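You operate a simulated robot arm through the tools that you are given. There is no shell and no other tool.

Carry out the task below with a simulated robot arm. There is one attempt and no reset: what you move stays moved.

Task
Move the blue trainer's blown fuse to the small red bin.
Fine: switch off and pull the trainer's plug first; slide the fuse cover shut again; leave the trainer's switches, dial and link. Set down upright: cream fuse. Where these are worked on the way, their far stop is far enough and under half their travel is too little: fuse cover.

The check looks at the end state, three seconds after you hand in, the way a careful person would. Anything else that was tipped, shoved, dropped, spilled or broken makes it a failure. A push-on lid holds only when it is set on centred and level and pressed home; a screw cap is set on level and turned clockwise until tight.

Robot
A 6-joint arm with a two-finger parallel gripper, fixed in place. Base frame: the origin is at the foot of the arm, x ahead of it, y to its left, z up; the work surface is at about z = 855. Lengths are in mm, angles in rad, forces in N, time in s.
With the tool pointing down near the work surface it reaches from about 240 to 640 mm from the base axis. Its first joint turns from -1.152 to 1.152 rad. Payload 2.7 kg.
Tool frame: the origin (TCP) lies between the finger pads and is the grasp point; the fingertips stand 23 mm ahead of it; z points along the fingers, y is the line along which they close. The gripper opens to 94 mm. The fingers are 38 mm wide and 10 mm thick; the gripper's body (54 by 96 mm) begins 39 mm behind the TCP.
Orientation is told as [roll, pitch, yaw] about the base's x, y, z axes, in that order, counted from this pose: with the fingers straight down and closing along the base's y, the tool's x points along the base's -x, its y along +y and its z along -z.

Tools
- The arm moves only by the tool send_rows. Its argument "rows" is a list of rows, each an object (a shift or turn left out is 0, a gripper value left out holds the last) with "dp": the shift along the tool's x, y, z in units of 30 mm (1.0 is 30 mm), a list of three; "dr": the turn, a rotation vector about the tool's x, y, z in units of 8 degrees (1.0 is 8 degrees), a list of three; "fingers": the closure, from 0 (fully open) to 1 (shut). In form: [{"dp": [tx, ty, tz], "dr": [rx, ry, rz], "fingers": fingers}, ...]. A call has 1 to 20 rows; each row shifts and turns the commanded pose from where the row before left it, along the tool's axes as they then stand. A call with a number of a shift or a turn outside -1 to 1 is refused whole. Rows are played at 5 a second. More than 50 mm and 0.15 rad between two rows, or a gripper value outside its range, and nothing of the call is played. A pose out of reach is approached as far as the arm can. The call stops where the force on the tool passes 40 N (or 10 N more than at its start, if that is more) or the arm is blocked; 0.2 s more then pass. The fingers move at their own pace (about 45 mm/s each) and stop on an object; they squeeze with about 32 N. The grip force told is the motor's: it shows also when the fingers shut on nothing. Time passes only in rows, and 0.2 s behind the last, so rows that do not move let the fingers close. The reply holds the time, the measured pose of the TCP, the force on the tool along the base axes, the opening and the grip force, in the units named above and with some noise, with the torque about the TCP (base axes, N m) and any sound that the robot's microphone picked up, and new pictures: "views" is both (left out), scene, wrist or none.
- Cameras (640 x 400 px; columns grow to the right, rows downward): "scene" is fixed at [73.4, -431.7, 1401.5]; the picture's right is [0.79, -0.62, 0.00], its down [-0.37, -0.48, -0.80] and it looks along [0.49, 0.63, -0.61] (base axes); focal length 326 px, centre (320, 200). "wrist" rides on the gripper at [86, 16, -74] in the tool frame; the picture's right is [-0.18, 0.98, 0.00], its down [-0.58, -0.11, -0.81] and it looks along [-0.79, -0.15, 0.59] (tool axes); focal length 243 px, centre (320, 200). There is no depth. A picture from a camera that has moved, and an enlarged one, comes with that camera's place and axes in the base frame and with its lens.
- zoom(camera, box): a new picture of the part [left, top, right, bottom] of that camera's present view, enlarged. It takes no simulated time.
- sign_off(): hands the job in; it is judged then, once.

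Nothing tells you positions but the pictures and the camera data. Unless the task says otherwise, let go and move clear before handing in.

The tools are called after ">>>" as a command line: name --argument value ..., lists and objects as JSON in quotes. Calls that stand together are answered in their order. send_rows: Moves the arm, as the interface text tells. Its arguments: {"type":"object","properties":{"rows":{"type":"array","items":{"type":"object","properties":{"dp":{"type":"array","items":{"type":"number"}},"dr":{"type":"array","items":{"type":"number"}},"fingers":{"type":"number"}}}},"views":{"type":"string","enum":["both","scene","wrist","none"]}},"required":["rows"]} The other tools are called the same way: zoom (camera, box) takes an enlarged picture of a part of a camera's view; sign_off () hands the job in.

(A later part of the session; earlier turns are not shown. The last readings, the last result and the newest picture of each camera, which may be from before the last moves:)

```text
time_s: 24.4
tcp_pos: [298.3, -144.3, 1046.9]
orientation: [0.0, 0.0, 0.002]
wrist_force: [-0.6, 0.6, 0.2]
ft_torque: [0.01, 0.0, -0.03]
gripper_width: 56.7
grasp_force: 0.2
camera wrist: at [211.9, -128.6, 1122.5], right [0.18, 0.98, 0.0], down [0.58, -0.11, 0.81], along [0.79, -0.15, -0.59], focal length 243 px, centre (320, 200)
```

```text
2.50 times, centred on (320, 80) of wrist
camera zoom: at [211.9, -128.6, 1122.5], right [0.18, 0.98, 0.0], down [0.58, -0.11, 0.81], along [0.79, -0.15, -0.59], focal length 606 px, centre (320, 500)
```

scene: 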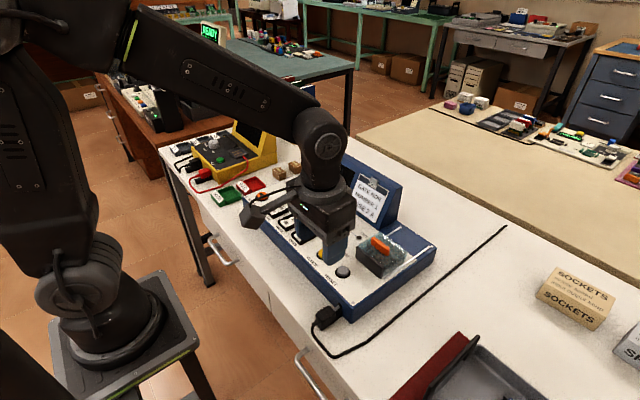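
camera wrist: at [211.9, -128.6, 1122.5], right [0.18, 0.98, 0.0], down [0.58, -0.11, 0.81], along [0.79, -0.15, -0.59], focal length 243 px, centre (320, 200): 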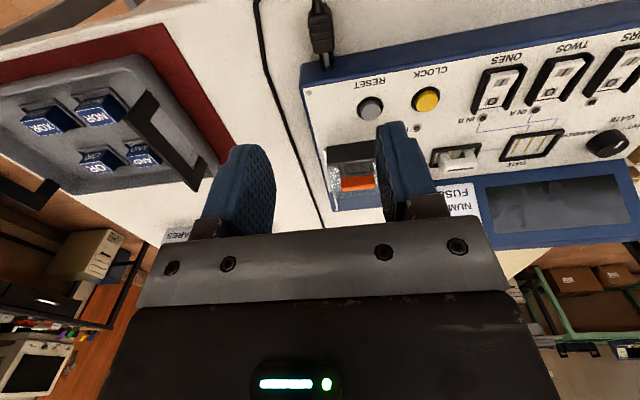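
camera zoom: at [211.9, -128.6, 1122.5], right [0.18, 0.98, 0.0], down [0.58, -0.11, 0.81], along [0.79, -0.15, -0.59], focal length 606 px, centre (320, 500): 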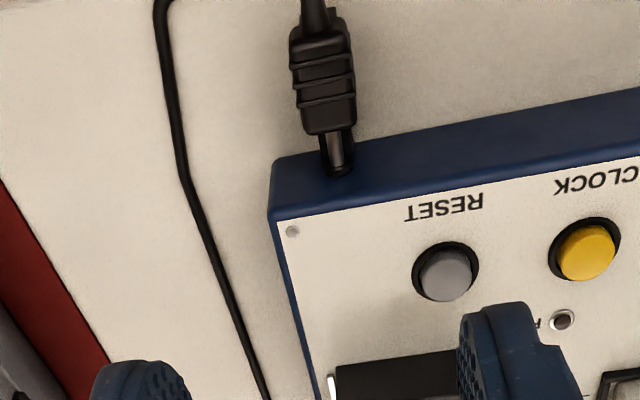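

The plug has moved back and its pin is showing. I'll zoom in to check whether the pin is clear of the socket.

>>> zoom --camera "scene" --box '[325, 290, 365, 325]'

>>> zoom --camera "wrist" --box '[300, 0, 350, 80]'

>>> zoom --camera "scene" --box '[165, 135, 225, 190]'

```text
11.43 times, centred on (345, 308) of scene
camera zoom: at [73.4, -431.7, 1401.5], right [0.79, -0.62, 0.0], down [-0.37, -0.48, -0.8], along [0.49, 0.63, -0.61], focal length 3725 px, centre (34, -1029)
```

zoom: 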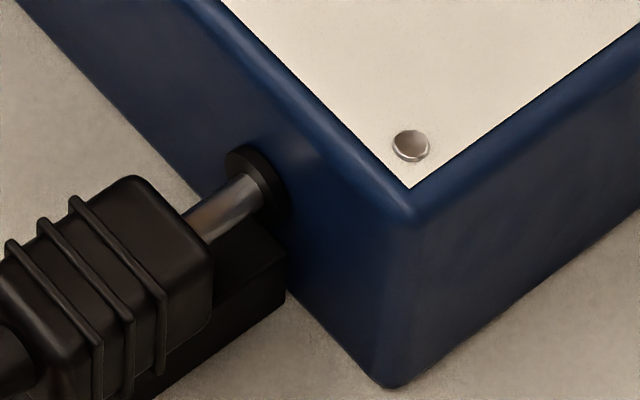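

```text
5.00 times, centred on (325, 40) of wrist
camera zoom: at [211.9, -128.6, 1122.5], right [0.18, 0.98, 0.0], down [0.58, -0.11, 0.81], along [0.79, -0.15, -0.59], focal length 1213 px, centre (295, 1000)
```

zoom: 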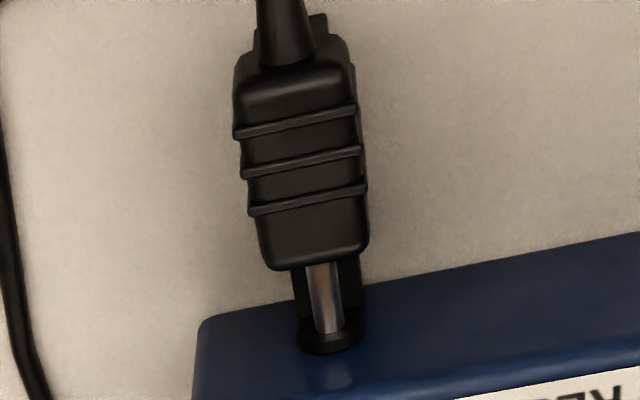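

```text
7.27 times, centred on (195, 162) of scene
camera zoom: at [73.4, -431.7, 1401.5], right [0.79, -0.62, 0.0], down [-0.37, -0.48, -0.8], along [0.49, 0.63, -0.61], focal length 2371 px, centre (1229, 473)
```

zoom: 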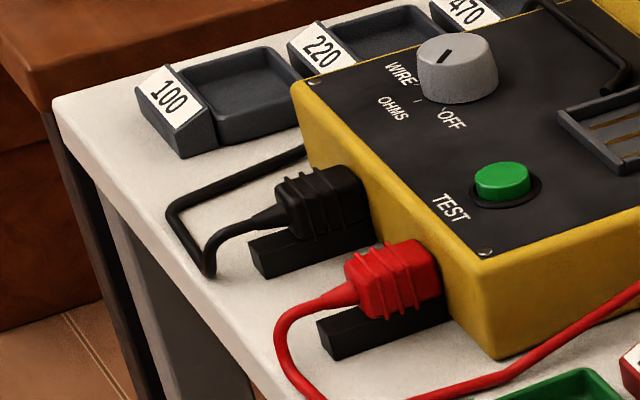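

The plug's pin is drawn out to the socket rim and the plug is at its stop. Next is the fuse cover: its orange handle looks to be near (473, -124, 912), so I'll hover over it for a closer look.

>>> send_rows --rows '[{"dp": [-0.97, 0.1155, 0.2], "fingers": 0.25}, {"dp": [-0.97, 0.1155, 0.2]}, {"dp": [-0.97, 0.1155, 0.2]}, {"dp": [-0.97, 0.1155, 0.2]}, {"dp": [-0.97, 0.1155, 0.2]}, {"dp": [-0.97, 0.1155, 0.2]}, {}, {}]'

>>> zoom --camera "wrist" --box '[220, 20, 420, 160]'

>>> zoom --camera "scene" --box '[340, 200, 440, 285]'

```text
time_s: 26.2
tcp_pos: [476.0, -124.3, 1010.5]
orientation: [0.0, -0.002, 0.0]
wrist_force: [0.3, -0.3, 0.7]
ft_torque: [0.01, -0.04, 0.0]
gripper_width: 70.3
grasp_force: 0.0
camera wrist: at [389.0, -108.0, 1085.2], right [0.18, 0.98, 0.0], down [0.58, -0.11, 0.81], along [0.79, -0.15, -0.59], focal length 243 px, centre (320, 200)
```

scene: 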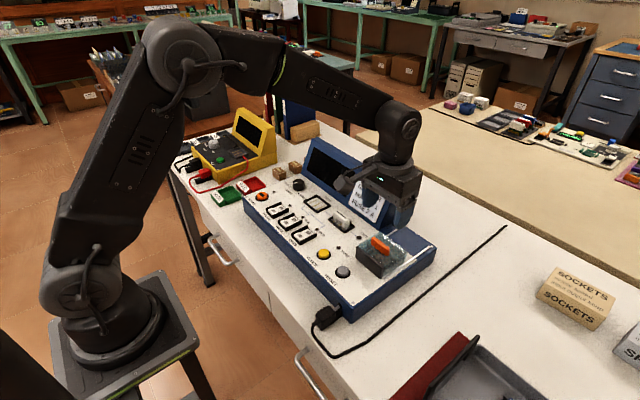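
wrist: 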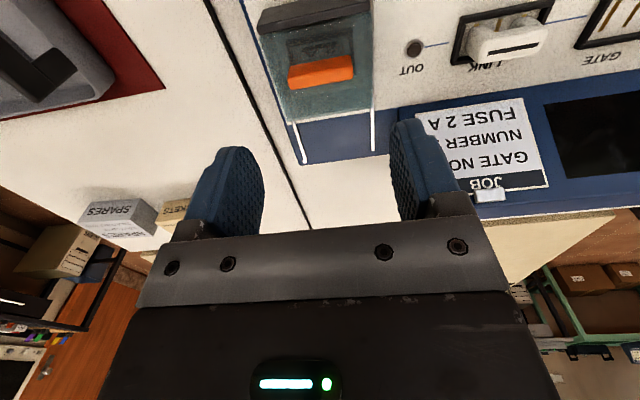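

```text
2.86 times, centred on (320, 90) of wrist
camera zoom: at [389.0, -108.0, 1085.2], right [0.18, 0.98, 0.0], down [0.58, -0.11, 0.81], along [0.79, -0.15, -0.59], focal length 693 px, centre (320, 514)
```

zoom: 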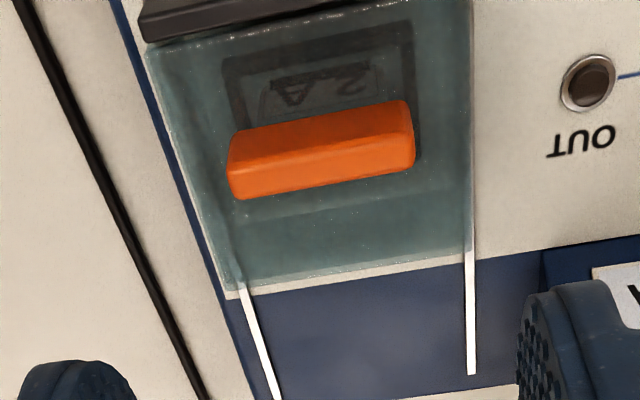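

```text
4.71 times, centred on (390, 242) of scene
camera zoom: at [73.4, -431.7, 1401.5], right [0.79, -0.62, 0.0], down [-0.37, -0.48, -0.8], along [0.49, 0.63, -0.61], focal length 1534 px, centre (-9, 0)
```

zoom: 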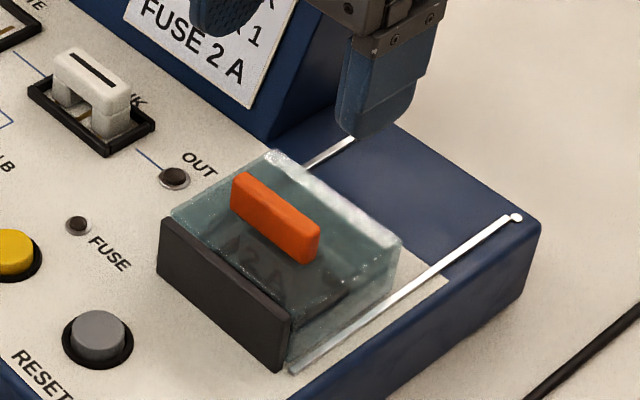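

The handle bar spans y -146 to -100 at x≈475, top z≈912, with the cover's top at about z 898. I'll lower to grip the ends of the handle, keeping the fingertips just above the cover.

>>> send_rows --rows '[{"dp": [0.03, 0.04, 0.9]}, {"dp": [0, 0, 0.9]}, {"dp": [0, 0, 0.6]}, {"dp": [0, 0, 0.4]}, {}]' --views "wrist"

>>> zoom --camera "wrist" --box '[190, 80, 450, 240]'

>>> zoom --camera "scene" --box '[340, 200, 440, 285]'

```text
time_s: 27.4
tcp_pos: [474.6, -122.1, 925.7]
orientation: [0.001, -0.004, -0.001]
wrist_force: [0.3, 0.0, -0.5]
ft_torque: [0.01, -0.03, -0.02]
gripper_width: 70.5
grasp_force: 0.0
camera wrist: at [387.4, -106.4, 1001.5], right [0.18, 0.98, 0.0], down [0.58, -0.11, 0.81], along [0.79, -0.15, -0.59], focal length 243 px, centre (320, 200)
```

wrist: 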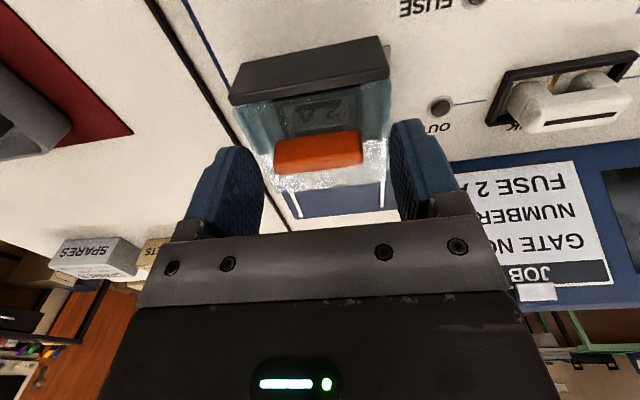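

```text
2.46 times, centred on (320, 160) of wrist
camera zoom: at [387.4, -106.4, 1001.5], right [0.18, 0.98, 0.0], down [0.58, -0.11, 0.81], along [0.79, -0.15, -0.59], focal length 597 px, centre (320, 298)
```

zoom: 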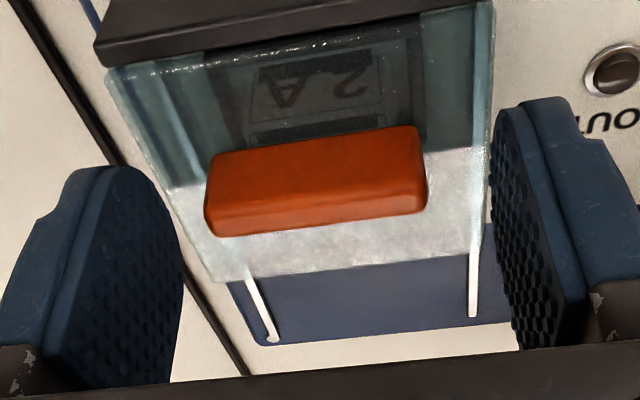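

```text
4.71 times, centred on (390, 242) of scene
camera zoom: at [73.4, -431.7, 1401.5], right [0.79, -0.62, 0.0], down [-0.37, -0.48, -0.8], along [0.49, 0.63, -0.61], focal length 1534 px, centre (-9, 0)
```

zoom: 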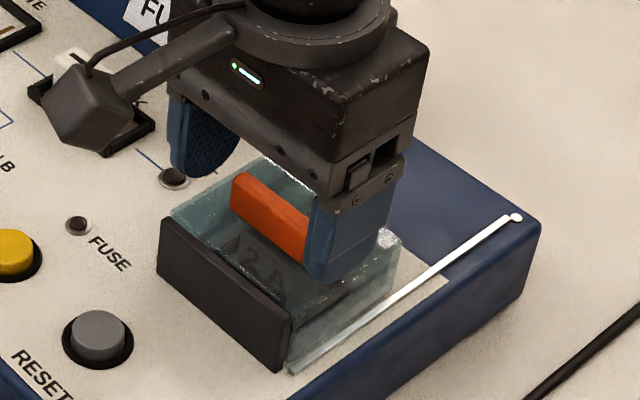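

The fingers are around the handle, so I'll close on it.

>>> send_rows --rows '[{"fingers": 1}, {}, {}, {}]' --views "wrist"

```text
time_s: 28.4
tcp_pos: [474.7, -124.5, 925.4]
orientation: [-0.001, -0.001, -0.002]
wrist_force: [0.3, -20.8, -5.2]
ft_torque: [-0.64, -0.51, -0.06]
gripper_width: 47.7
grasp_force: 44.5
camera wrist: at [387.4, -108.0, 1001.6], right [0.19, 0.98, 0.0], down [0.58, -0.11, 0.81], along [0.79, -0.15, -0.59], focal length 243 px, centre (320, 200)
```

wrist: 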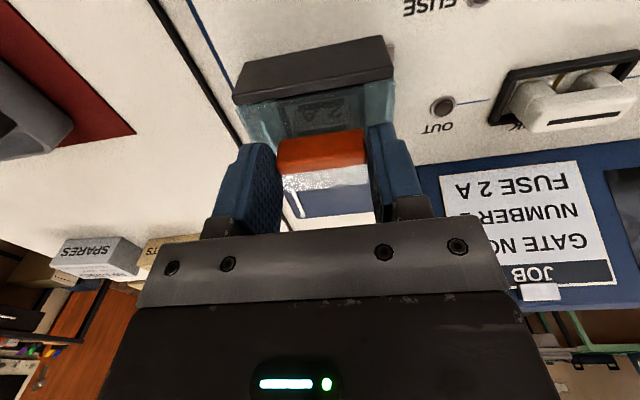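

Gripped, but offset by about 2 mm. I'll recentre and start sliding the cover back along +x.

>>> send_rows --rows '[{"dp": [0, -0.07, 0]}, {}, {"dp": [-0.15, 0, 0]}, {"dp": [-0.15, 0, 0]}, {"dp": [-0.15, 0, 0]}, {}]' --views "scene"

>>> zoom --camera "scene" --box '[340, 200, 440, 285]'

```text
time_s: 29.8
tcp_pos: [487.4, -124.2, 926.5]
orientation: [0.003, 0.003, -0.001]
wrist_force: [-1.2, -1.7, -14.2]
ft_torque: [0.3, -0.6, 0.07]
gripper_width: 47.9
grasp_force: 44.8
```

scene: 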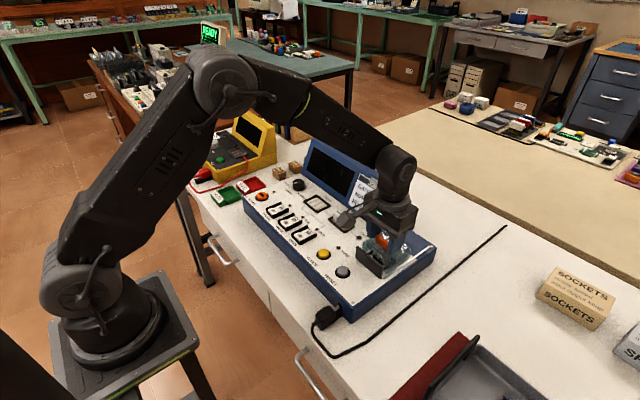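

```text
4.71 times, centred on (390, 242) of scene
camera zoom: at [73.6, -431.9, 1401.5], right [0.79, -0.62, 0.0], down [-0.37, -0.48, -0.8], along [0.49, 0.63, -0.61], focal length 1534 px, centre (-9, 0)
```

zoom: 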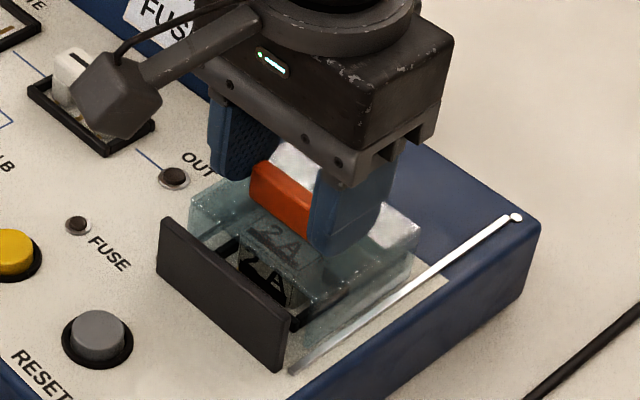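

The cover slides freely and the dark front plate stays put. I'll keep going to the far stop.

>>> send_rows --rows '[{"dp": [0, 0, 0.04]}, {"dp": [-0.2, 0, 0]}, {"dp": [-0.2, 0, 0]}, {"dp": [-0.2, 0, 0]}, {"dp": [-0.2, 0, 0]}, {"dp": [-0.2, 0, 0]}, {"dp": [-0.2, 0, 0]}, {}]' --views "none"

>>> zoom --camera "scene" --box '[340, 200, 450, 285]'

```text
time_s: 31.6
tcp_pos: [523.7, -123.2, 926.1]
orientation: [0.002, -0.002, 0.0]
wrist_force: [-0.5, 13.3, 0.8]
ft_torque: [-0.04, 0.95, -0.09]
gripper_width: 47.9
grasp_force: 45.3
```

```text
4.71 times, centred on (395, 242) of scene
camera zoom: at [73.4, -431.4, 1401.6], right [0.79, -0.62, 0.0], down [-0.37, -0.48, -0.8], along [0.49, 0.63, -0.61], focal length 1534 px, centre (-33, 0)
```

zoom: 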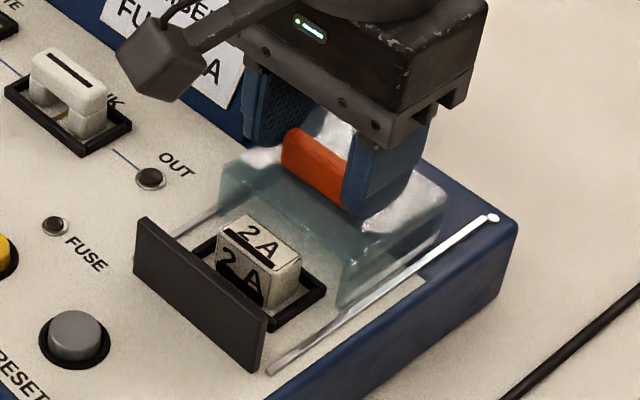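

The cream "2 A" fuse is now exposed. I'll carry on to the cover's far stop.

>>> send_rows --rows '[{"dp": [0, 0.04, 0]}, {"dp": [-0.2, 0, 0]}, {"dp": [-0.2, 0, 0]}, {"dp": [-0.15, 0, 0]}, {"dp": [-0.15, 0, 0]}, {"dp": [-0.15, 0, 0]}, {}]' --views "none"

>>> zoom --camera "scene" --box '[340, 200, 450, 285]'

```text
time_s: 33.2
tcp_pos: [550.6, -125.3, 926.7]
orientation: [0.001, -0.004, -0.001]
wrist_force: [0.6, 1.4, 5.5]
ft_torque: [-0.22, 0.3, 0.06]
gripper_width: 47.7
grasp_force: 44.9
```

```text
4.71 times, centred on (395, 242) of scene
camera zoom: at [73.3, -431.7, 1401.6], right [0.79, -0.62, 0.0], down [-0.37, -0.48, -0.8], along [0.49, 0.63, -0.61], focal length 1534 px, centre (-33, 0)
```

zoom: 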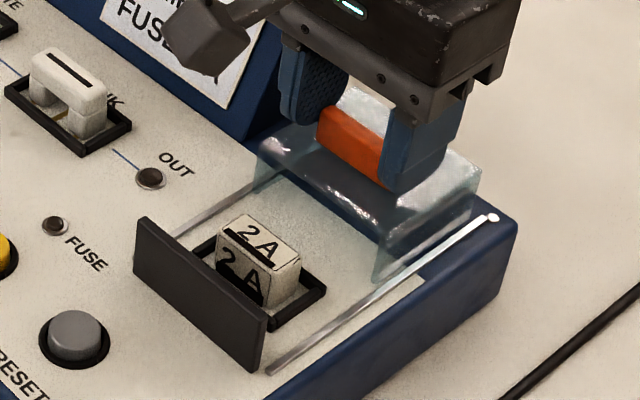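

No stop yet. I'll continue in small steps.

>>> send_rows --rows '[{"dp": [-0.15, 0, 0]}, {"dp": [-0.15, 0, 0]}, {"dp": [-0.15, 0, 0]}, {"dp": [-0.15, 0, 0]}, {}]' --views "none"

>>> zoom --camera "scene" --box '[340, 200, 450, 285]'

```text
time_s: 34.4
tcp_pos: [564.3, -124.4, 923.7]
orientation: [0.001, 0.012, -0.002]
wrist_force: [-33.6, -5.1, -2.5]
ft_torque: [-0.1, 0.37, 0.01]
gripper_width: 47.7
grasp_force: 44.8
```

```text
4.71 times, centred on (395, 242) of scene
camera zoom: at [72.6, -431.9, 1401.5], right [0.79, -0.62, 0.0], down [-0.37, -0.48, -0.8], along [0.49, 0.63, -0.61], focal length 1534 px, centre (-33, 0)
```

zoom: 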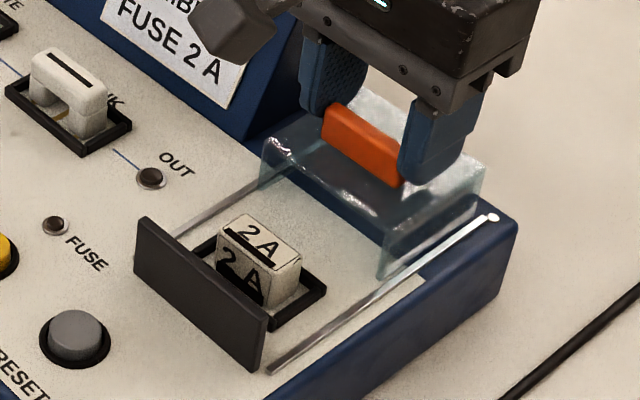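

That's the cover's far stop, at 34 N. I'll relax the push, open the fingers a little and lift straight up.

>>> send_rows --rows '[{"dp": [0.1, 0, 0]}, {"fingers": 0.38}, {}, {}, {"dp": [0, 0, -0.3]}, {"dp": [0, 0, -0.7]}, {"dp": [0, 0, -1]}, {"dp": [0, 0, -1]}, {"dp": [0, 0, -1]}, {}]'

>>> zoom --camera "scene" --box '[340, 200, 450, 285]'

```text
time_s: 36.6
tcp_pos: [562.4, -123.8, 1046.5]
orientation: [0.0, 0.0, 0.001]
wrist_force: [-0.7, 0.4, -0.2]
ft_torque: [-0.02, 0.0, -0.03]
gripper_width: 58.3
grasp_force: 0.1
camera wrist: at [475.2, -107.8, 1121.4], right [0.18, 0.98, 0.0], down [0.58, -0.11, 0.81], along [0.79, -0.15, -0.59], focal length 243 px, centre (320, 200)
```

scene: 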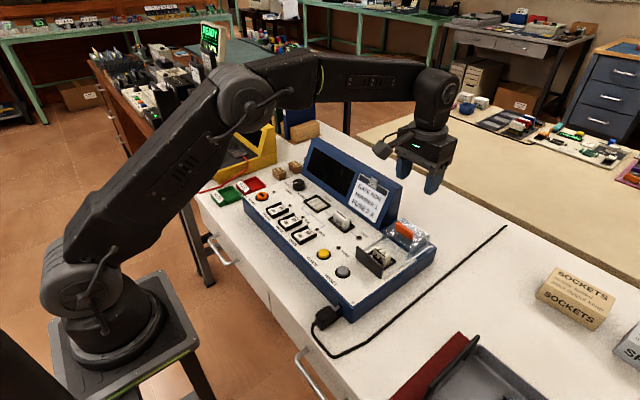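
wrist: 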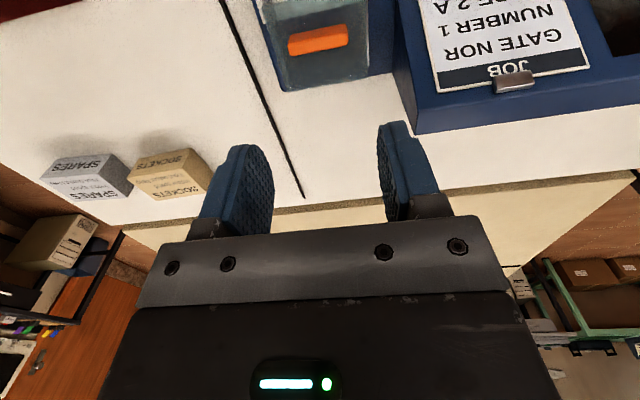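

```text
4.71 times, centred on (395, 242) of scene
camera zoom: at [73.4, -431.7, 1401.5], right [0.79, -0.62, 0.0], down [-0.37, -0.48, -0.8], along [0.49, 0.63, -0.61], focal length 1534 px, centre (-33, 0)
```

zoom: 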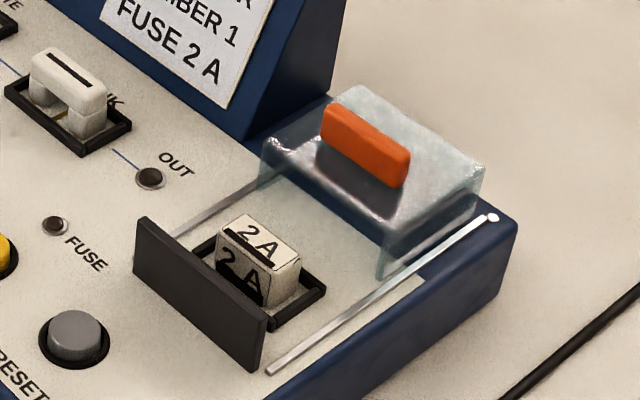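

The cover is fully back and the cream fuse is exposed in its frame. I'll move above it for a close look.

>>> send_rows --rows '[{"dp": [0.93, 0, 0], "fingers": 0.3}, {"dp": [0.93, 0, 0.3]}, {"dp": [0.93, 0, 0.9]}, {}]'

>>> zoom --camera "wrist" --box '[230, 0, 430, 140]'

>>> zoom --camera "scene" --box '[365, 235, 425, 285]'

```text
time_s: 37.6
tcp_pos: [479.4, -122.9, 1010.3]
orientation: [-0.001, -0.001, 0.0]
wrist_force: [0.2, -0.4, -0.9]
ft_torque: [-0.02, -0.01, -0.02]
gripper_width: 65.8
grasp_force: 0.1
camera wrist: at [392.1, -106.3, 1084.9], right [0.18, 0.98, 0.0], down [0.58, -0.11, 0.81], along [0.79, -0.15, -0.59], focal length 243 px, centre (320, 200)
```

scene: 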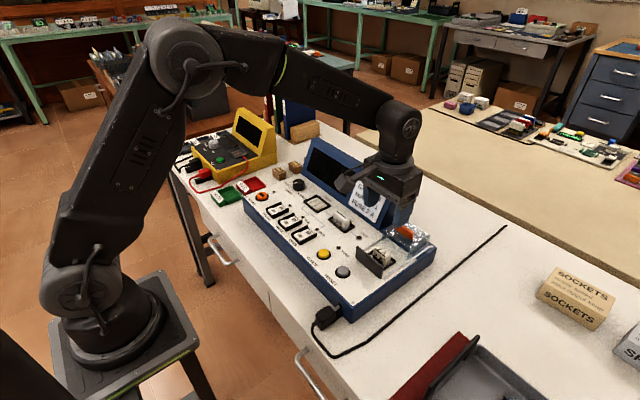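
wrist: 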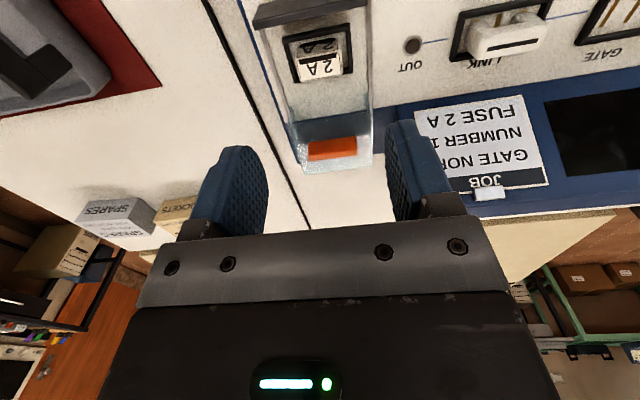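

```text
2.86 times, centred on (330, 70) of wrist
camera zoom: at [392.1, -106.3, 1084.9], right [0.18, 0.98, 0.0], down [0.58, -0.11, 0.81], along [0.79, -0.15, -0.59], focal length 693 px, centre (291, 571)
```

zoom: 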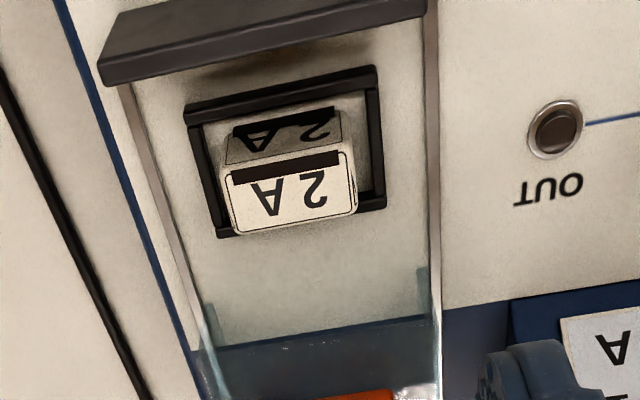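

```text
8.00 times, centred on (395, 260) of scene
camera zoom: at [73.4, -431.7, 1401.5], right [0.79, -0.62, 0.0], down [-0.37, -0.48, -0.8], along [0.49, 0.63, -0.61], focal length 2608 px, centre (-280, -280)
```

zoom: 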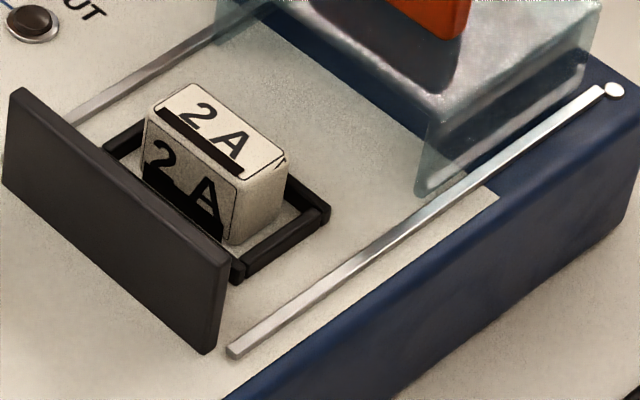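

The fuse block's top is at z≈881, x 478–494, y -141 to -106, so it's centred at about (486, -123.5). I'll straddle it in y, keeping the fingertips above the black frame (about z 866).

>>> send_rows --rows '[{"dp": [-0.22, -0.03, 0.9], "fingers": 0.4}, {"dp": [0, 0, 0.9]}, {"dp": [0, 0, 0.9]}, {"dp": [0, 0, 0.6]}, {}]'

>>> zoom --camera "wrist" --box '[200, 60, 440, 220]'

>>> zoom --camera "scene" --box '[340, 200, 440, 285]'

```text
time_s: 38.8
tcp_pos: [485.1, -122.7, 911.0]
orientation: [0.0, 0.0, 0.0]
wrist_force: [0.3, 0.4, -0.2]
ft_torque: [0.02, -0.02, 0.04]
gripper_width: 56.4
grasp_force: 0.1
camera wrist: at [399.4, -108.0, 985.0], right [0.18, 0.98, 0.0], down [0.58, -0.11, 0.81], along [0.79, -0.15, -0.59], focal length 243 px, centre (320, 200)
```

scene: 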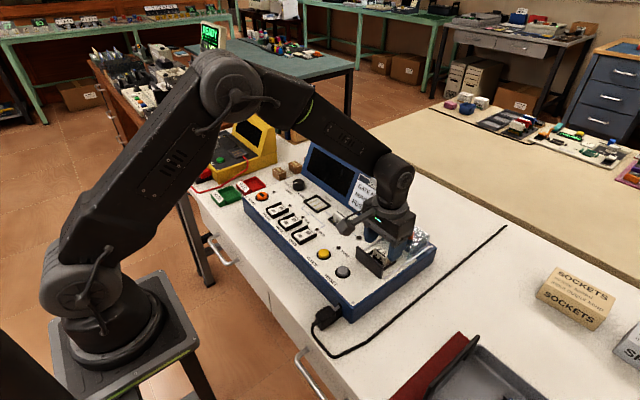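
wrist: 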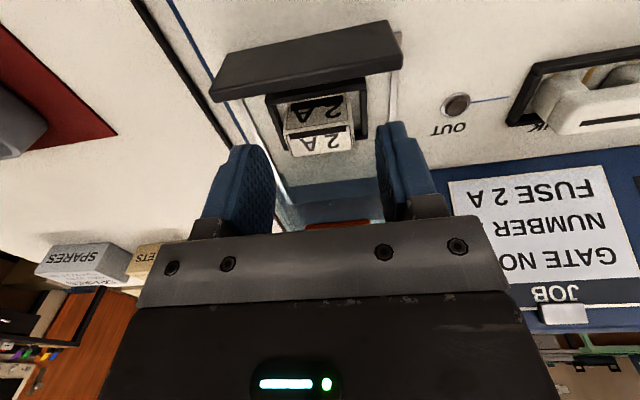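

```text
2.50 times, centred on (320, 140) of wrist
camera zoom: at [399.4, -108.0, 985.0], right [0.18, 0.98, 0.0], down [0.58, -0.11, 0.81], along [0.79, -0.15, -0.59], focal length 606 px, centre (320, 350)
```

zoom: 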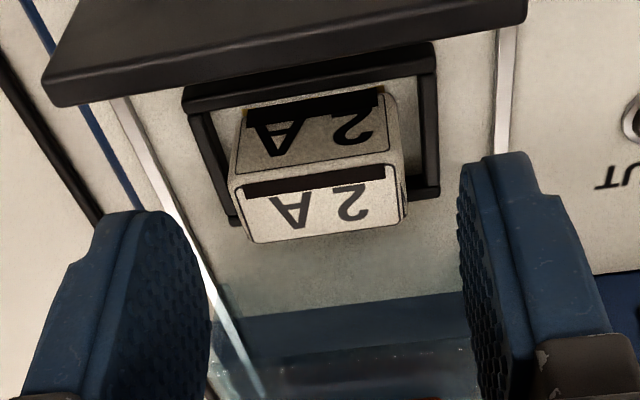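

```text
4.71 times, centred on (390, 242) of scene
camera zoom: at [73.4, -431.7, 1401.5], right [0.79, -0.62, 0.0], down [-0.37, -0.48, -0.8], along [0.49, 0.63, -0.61], focal length 1534 px, centre (-9, 0)
```

zoom: 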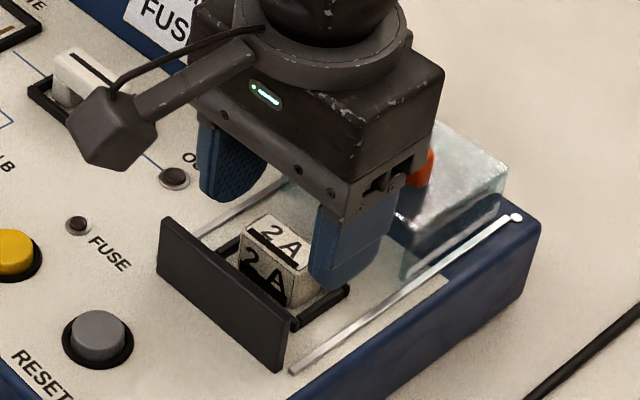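

Alignment is good. I'll go down the last 20 mm and close on the fuse.

>>> send_rows --rows '[{"dp": [-0.05, -0.03, 0.35]}, {"dp": [0, 0, 0.32]}, {}, {"fingers": 1}, {}, {}, {}]' --views "wrist"

>>> zoom --camera "wrist" --box '[200, 60, 440, 220]'

>>> zoom --camera "scene" --box '[340, 200, 440, 285]'

```text
time_s: 40.4
tcp_pos: [488.4, -125.6, 890.4]
orientation: [-0.001, -0.003, 0.001]
wrist_force: [-0.2, -0.3, -0.3]
ft_torque: [0.02, 0.0, -0.03]
gripper_width: 36.7
grasp_force: 31.8
camera wrist: at [401.3, -109.7, 965.9], right [0.18, 0.98, 0.0], down [0.58, -0.11, 0.81], along [0.79, -0.15, -0.59], focal length 243 px, centre (320, 200)
```

wrist: 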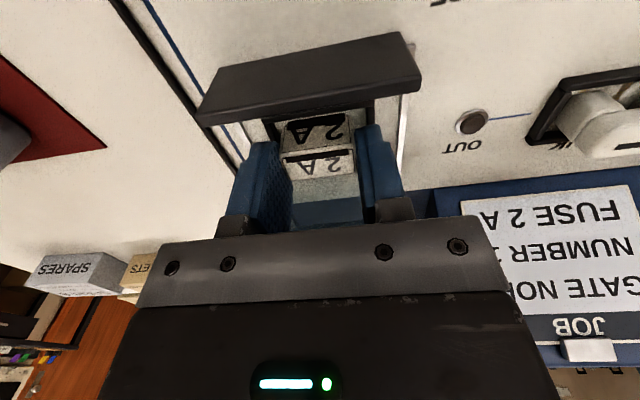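

```text
2.50 times, centred on (320, 140) of wrist
camera zoom: at [401.3, -109.7, 965.9], right [0.18, 0.98, 0.0], down [0.58, -0.11, 0.81], along [0.79, -0.15, -0.59], focal length 606 px, centre (320, 350)
```

zoom: 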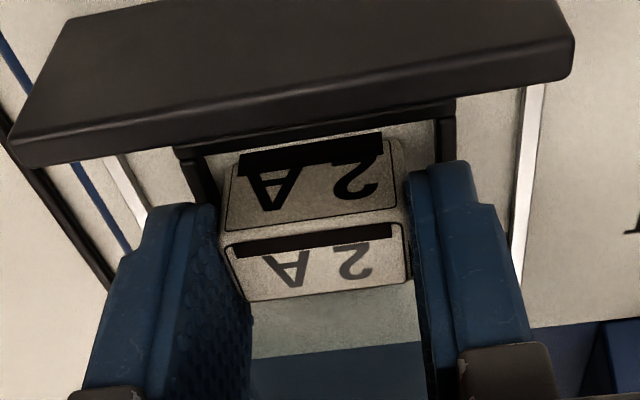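

```text
4.71 times, centred on (390, 242) of scene
camera zoom: at [73.4, -431.7, 1401.5], right [0.79, -0.62, 0.0], down [-0.37, -0.48, -0.8], along [0.49, 0.63, -0.61], focal length 1534 px, centre (-9, 0)
```

zoom: 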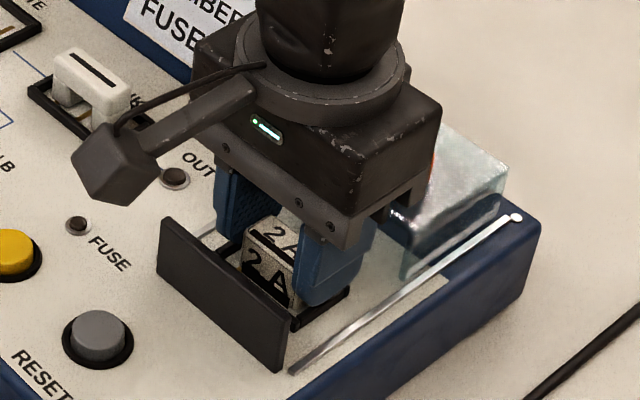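

The fuse is gripped (36.7 mm) with no side load. I'll lift straight up.

>>> send_rows --rows '[{"dp": [0, 0, -0.1]}, {"dp": [0, 0, -0.1]}, {"dp": [0, 0, -0.1]}, {"dp": [0, 0, -0.1]}, {}]' --views "none"

>>> zoom --camera "scene" --box '[340, 200, 440, 285]'

>>> zoom --camera "wrist" --box '[200, 60, 440, 220]'

```text
time_s: 41.6
tcp_pos: [489.6, -124.7, 903.4]
orientation: [0.001, -0.002, 0.002]
wrist_force: [0.0, 0.5, 1.5]
ft_torque: [0.04, -0.01, -0.02]
gripper_width: 36.7
grasp_force: 32.5
```

```text
4.71 times, centred on (390, 242) of scene
camera zoom: at [73.4, -431.7, 1401.5], right [0.79, -0.62, 0.0], down [-0.37, -0.48, -0.8], along [0.49, 0.63, -0.61], focal length 1534 px, centre (-9, 0)
```

zoom: 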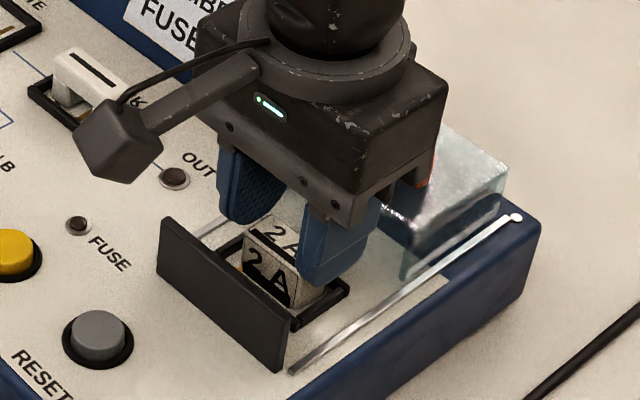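

```text
2.50 times, centred on (320, 140) of wrist
camera zoom: at [401.9, -109.4, 977.8], right [0.18, 0.98, 0.0], down [0.58, -0.11, 0.81], along [0.79, -0.15, -0.59], focal length 606 px, centre (320, 350)
```

zoom: 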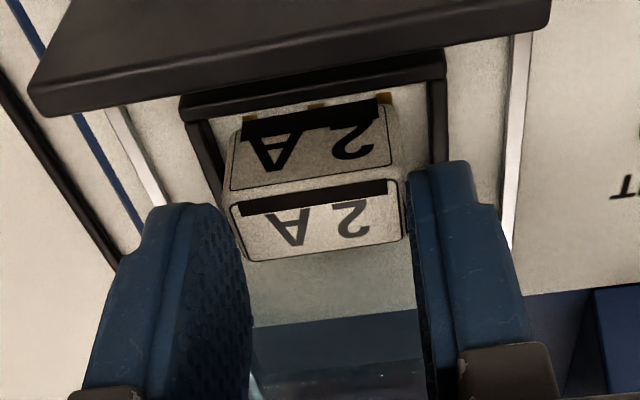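

The readings are ambiguous: the fuse may not have risen with the fingers. I'll look closely before going further.

>>> zoom --camera "scene" --box '[370, 235, 425, 275]'

>>> zoom --camera "wrist" --box '[260, 80, 390, 180]'

```text
10.00 times, centred on (398, 255) of scene
camera zoom: at [73.4, -431.7, 1401.5], right [0.79, -0.62, 0.0], down [-0.37, -0.48, -0.8], along [0.49, 0.63, -0.61], focal length 3260 px, centre (-455, -350)
```

zoom: 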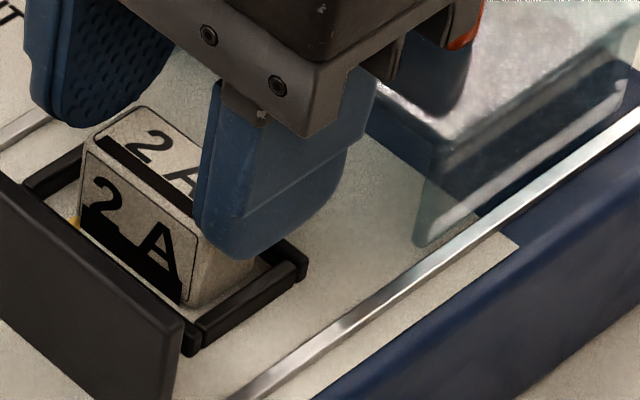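

```text
4.00 times, centred on (325, 130) of wrist
camera zoom: at [401.9, -109.4, 977.8], right [0.18, 0.98, 0.0], down [0.58, -0.11, 0.81], along [0.79, -0.15, -0.59], focal length 970 px, centre (300, 480)
```

zoom: 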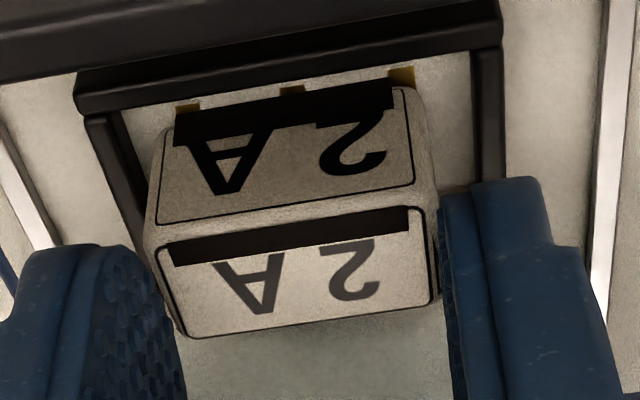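

The fuse stayed seated and the fingers slid up it. I'll open, go lower until just above the frame, regrip, and lift gently while watching the force.

>>> send_rows --rows '[{"fingers": 0.5}, {}, {"dp": [0.05, 0, 0.2]}, {"dp": [0, 0, 0.2]}, {"dp": [0, 0, 0.05]}, {"dp": [0, 0, 0.03]}, {}]' --views "none"

>>> zoom --camera "scene" --box '[370, 235, 425, 275]'

>>> zoom --camera "wrist" --box '[220, 60, 420, 220]'

```text
time_s: 43.2
tcp_pos: [488.0, -125.6, 888.4]
orientation: [0.0, -0.002, -0.001]
wrist_force: [0.0, 0.3, -0.5]
ft_torque: [0.0, 0.02, -0.02]
gripper_width: 47.3
grasp_force: 0.0
```

```text
10.00 times, centred on (398, 255) of scene
camera zoom: at [73.4, -431.7, 1401.5], right [0.79, -0.62, 0.0], down [-0.37, -0.48, -0.8], along [0.49, 0.63, -0.61], focal length 3260 px, centre (-455, -350)
```

zoom: 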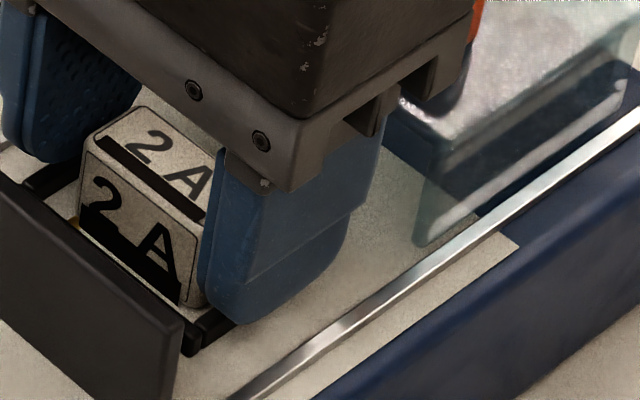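

```text
2.50 times, centred on (320, 140) of wrist
camera zoom: at [400.0, -109.5, 963.9], right [0.18, 0.98, 0.0], down [0.58, -0.11, 0.81], along [0.79, -0.15, -0.59], focal length 606 px, centre (320, 350)
```

zoom: 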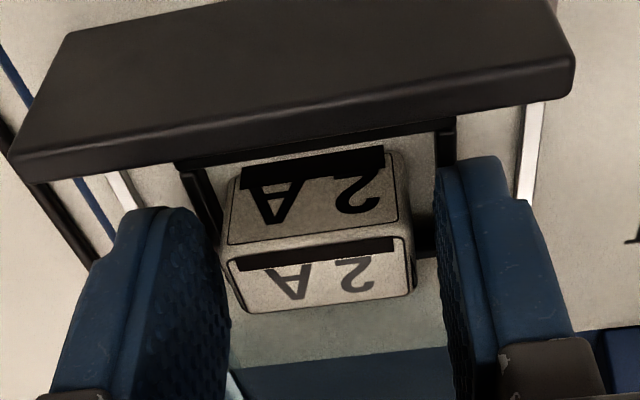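

Still clear of the frame. I'll lower in 1 mm steps until I feel it.

>>> send_rows --rows '[{"dp": [0, 0.0, 0.033]}, {"dp": [0, 0, 0.033]}, {"dp": [0, 0, 0.033]}]' --views "none"

```text
time_s: 44.0
tcp_pos: [486.0, -125.2, 885.6]
orientation: [0.0, -0.001, 0.0]
wrist_force: [-0.4, 0.4, -0.1]
ft_torque: [-0.02, 0.0, -0.01]
gripper_width: 46.9
grasp_force: 0.0
```

There's no contact yet at tip height z≈863, so the frame is lower than I estimated. I'll close on the fuse here.

>>> send_rows --rows '[{"fingers": 1}, {}, {}, {}]' --views "none"

>>> zoom --camera "scene" --box '[370, 235, 425, 275]'

>>> zoom --camera "wrist" --box '[220, 60, 420, 220]'

```text
time_s: 45.0
tcp_pos: [487.2, -124.5, 886.2]
orientation: [0.001, -0.002, 0.0]
wrist_force: [-0.5, 0.4, -0.1]
ft_torque: [0.05, 0.03, -0.02]
gripper_width: 37.0
grasp_force: 32.2
```

```text
10.00 times, centred on (398, 255) of scene
camera zoom: at [73.4, -431.7, 1401.5], right [0.79, -0.62, 0.0], down [-0.37, -0.48, -0.8], along [0.49, 0.63, -0.61], focal length 3260 px, centre (-455, -350)
```

zoom: 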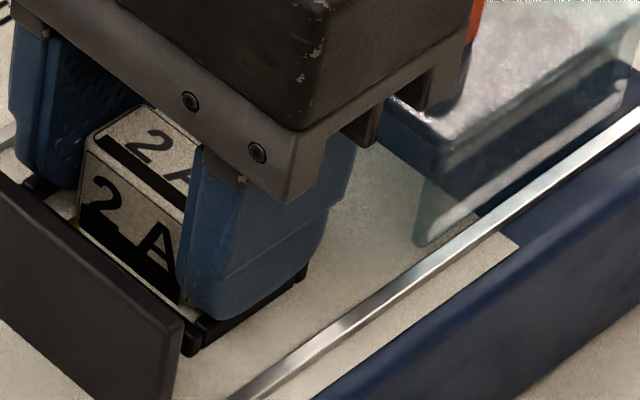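

```text
2.50 times, centred on (320, 140) of wrist
camera zoom: at [399.5, -109.4, 961.0], right [0.18, 0.98, 0.0], down [0.58, -0.11, 0.81], along [0.79, -0.15, -0.59], focal length 606 px, centre (320, 350)
```

zoom: 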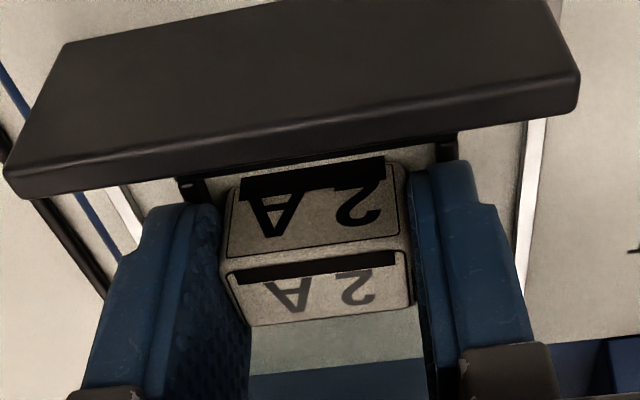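

Gripped at 37 mm. I'll lift 2 mm at a time and read the force each time.

>>> send_rows --rows '[{"dp": [0, 0, -0.033]}, {"dp": [0, 0, -0.033]}]' --views "none"

>>> zoom --camera "wrist" --box '[220, 60, 420, 220]'

>>> zoom --camera "scene" --box '[370, 235, 425, 275]'

```text
time_s: 45.6
tcp_pos: [486.5, -125.8, 887.8]
orientation: [0.0, -0.004, 0.0]
wrist_force: [0.2, 0.4, 0.3]
ft_torque: [-0.01, -0.04, 0.06]
gripper_width: 37.0
grasp_force: 32.1
```

```text
2.50 times, centred on (320, 140) of wrist
camera zoom: at [399.6, -109.8, 963.1], right [0.18, 0.98, 0.0], down [0.58, -0.11, 0.81], along [0.79, -0.15, -0.59], focal length 606 px, centre (320, 350)
```

zoom: 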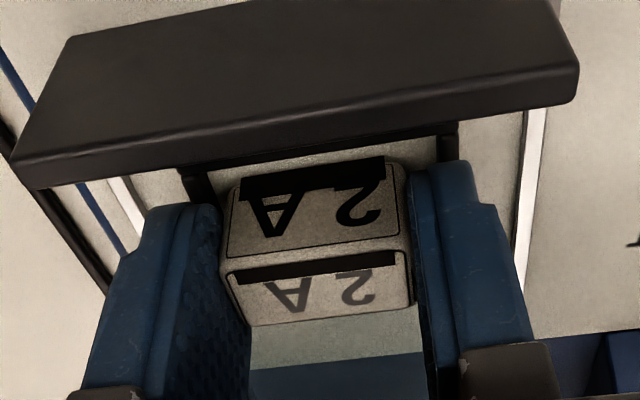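

```text
10.00 times, centred on (398, 255) of scene
camera zoom: at [73.4, -431.7, 1401.5], right [0.79, -0.62, 0.0], down [-0.37, -0.48, -0.8], along [0.49, 0.63, -0.61], focal length 3260 px, centre (-455, -350)
```

zoom: 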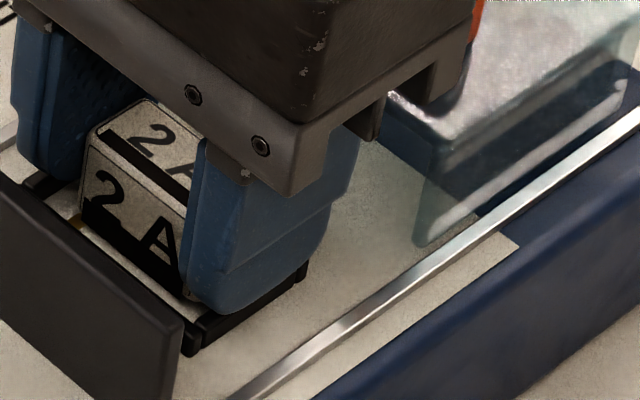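

Now the fuse is rising with the fingers, with almost no force. I'll keep lifting slowly.

>>> send_rows --rows '[{"dp": [0, 0, -0.04]}, {"dp": [0, 0, -0.04]}, {"dp": [0, 0, -0.04]}, {"dp": [0, 0, -0.04]}, {"dp": [0, 0, -0.04]}]' --views "none"

>>> zoom --camera "wrist" --box '[220, 60, 420, 220]'

>>> zoom --camera "scene" --box '[370, 235, 425, 275]'

```text
time_s: 46.8
tcp_pos: [486.3, -125.8, 893.9]
orientation: [-0.001, -0.002, -0.001]
wrist_force: [0.5, -0.5, -0.4]
ft_torque: [-0.01, 0.01, -0.03]
gripper_width: 36.8
grasp_force: 31.5
```

```text
2.50 times, centred on (320, 140) of wrist
camera zoom: at [399.8, -109.5, 969.2], right [0.18, 0.98, 0.0], down [0.58, -0.11, 0.81], along [0.79, -0.15, -0.59], focal length 606 px, centre (320, 350)
```

zoom: 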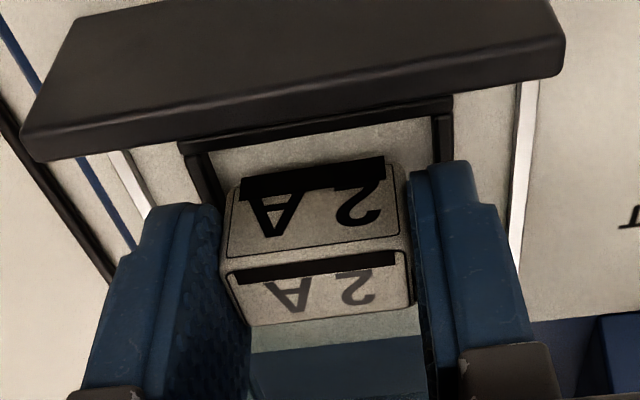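

```text
10.00 times, centred on (398, 255) of scene
camera zoom: at [73.4, -431.7, 1401.5], right [0.79, -0.62, 0.0], down [-0.37, -0.48, -0.8], along [0.49, 0.63, -0.61], focal length 3260 px, centre (-455, -350)
```

zoom: 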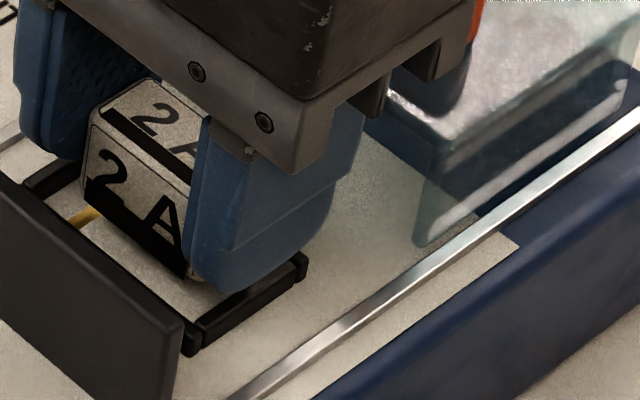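

The fuse is lifting clear of its contacts. I'll raise it to a safe height and check the hold.

>>> send_rows --rows '[{"dp": [0, 0, -0.3]}, {"dp": [0, 0, -0.5]}, {"dp": [0, 0, -0.7]}, {"dp": [0, 0, -0.7]}, {"dp": [0, 0, -0.7]}, {"dp": [0, 0, -0.7]}, {}]'

>>> zoom --camera "wrist" --box '[220, 60, 420, 220]'

>>> zoom --camera "scene" --box '[340, 180, 440, 285]'

>>> zoom --camera "scene" --box '[190, 155, 310, 235]'

```text
time_s: 48.4
tcp_pos: [487.9, -125.5, 1003.4]
orientation: [0.0, -0.002, -0.002]
wrist_force: [0.0, 0.0, -0.7]
ft_torque: [-0.02, 0.01, -0.02]
gripper_width: 36.8
grasp_force: 31.6
camera wrist: at [399.9, -109.6, 1078.4], right [0.18, 0.98, 0.0], down [0.58, -0.11, 0.81], along [0.79, -0.15, -0.59], focal length 243 px, centre (320, 200)
```

scene: 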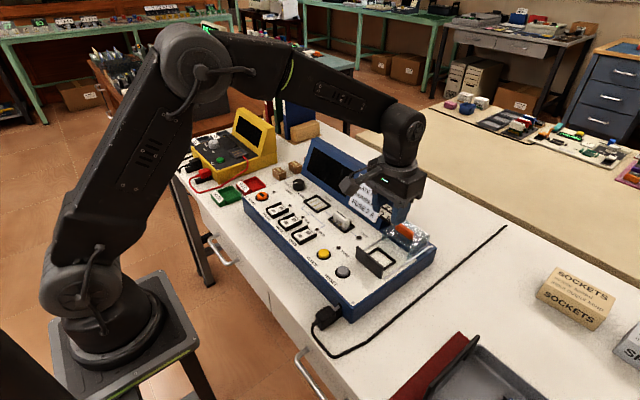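
wrist: 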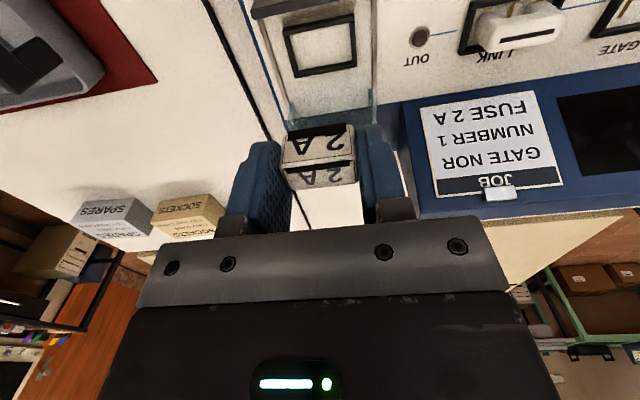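

```text
2.50 times, centred on (320, 140) of wrist
camera zoom: at [399.9, -109.6, 1078.4], right [0.18, 0.98, 0.0], down [0.58, -0.11, 0.81], along [0.79, -0.15, -0.59], focal length 606 px, centre (320, 350)
```

zoom: 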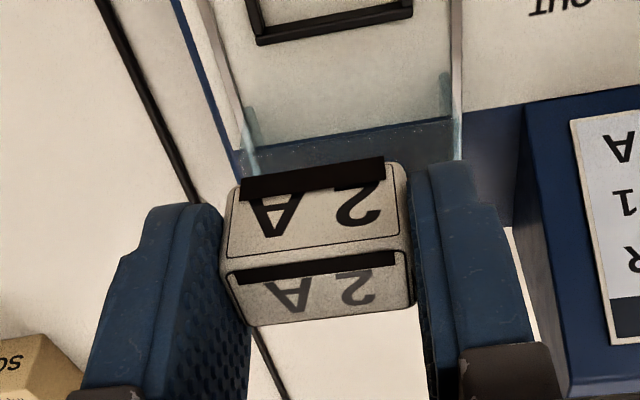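

```text
3.81 times, centred on (390, 232) of scene
camera zoom: at [73.4, -431.7, 1401.5], right [0.79, -0.62, 0.0], down [-0.37, -0.48, -0.8], along [0.49, 0.63, -0.61], focal length 1242 px, centre (53, 76)
```

zoom: 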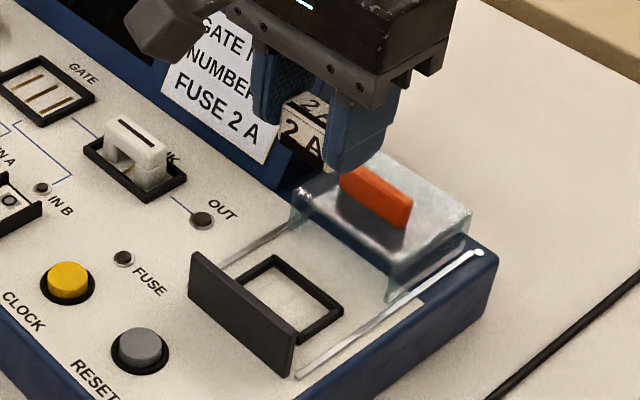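

```text
5.00 times, centred on (250, 195) of scene
camera zoom: at [73.4, -431.7, 1401.5], right [0.79, -0.62, 0.0], down [-0.37, -0.48, -0.8], along [0.49, 0.63, -0.61], focal length 1630 px, centre (670, 225)
```

zoom: 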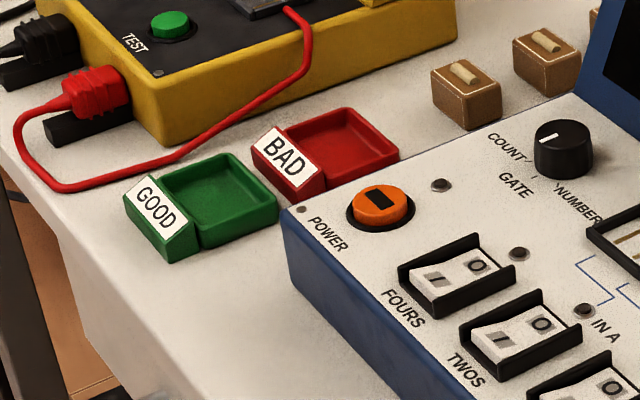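

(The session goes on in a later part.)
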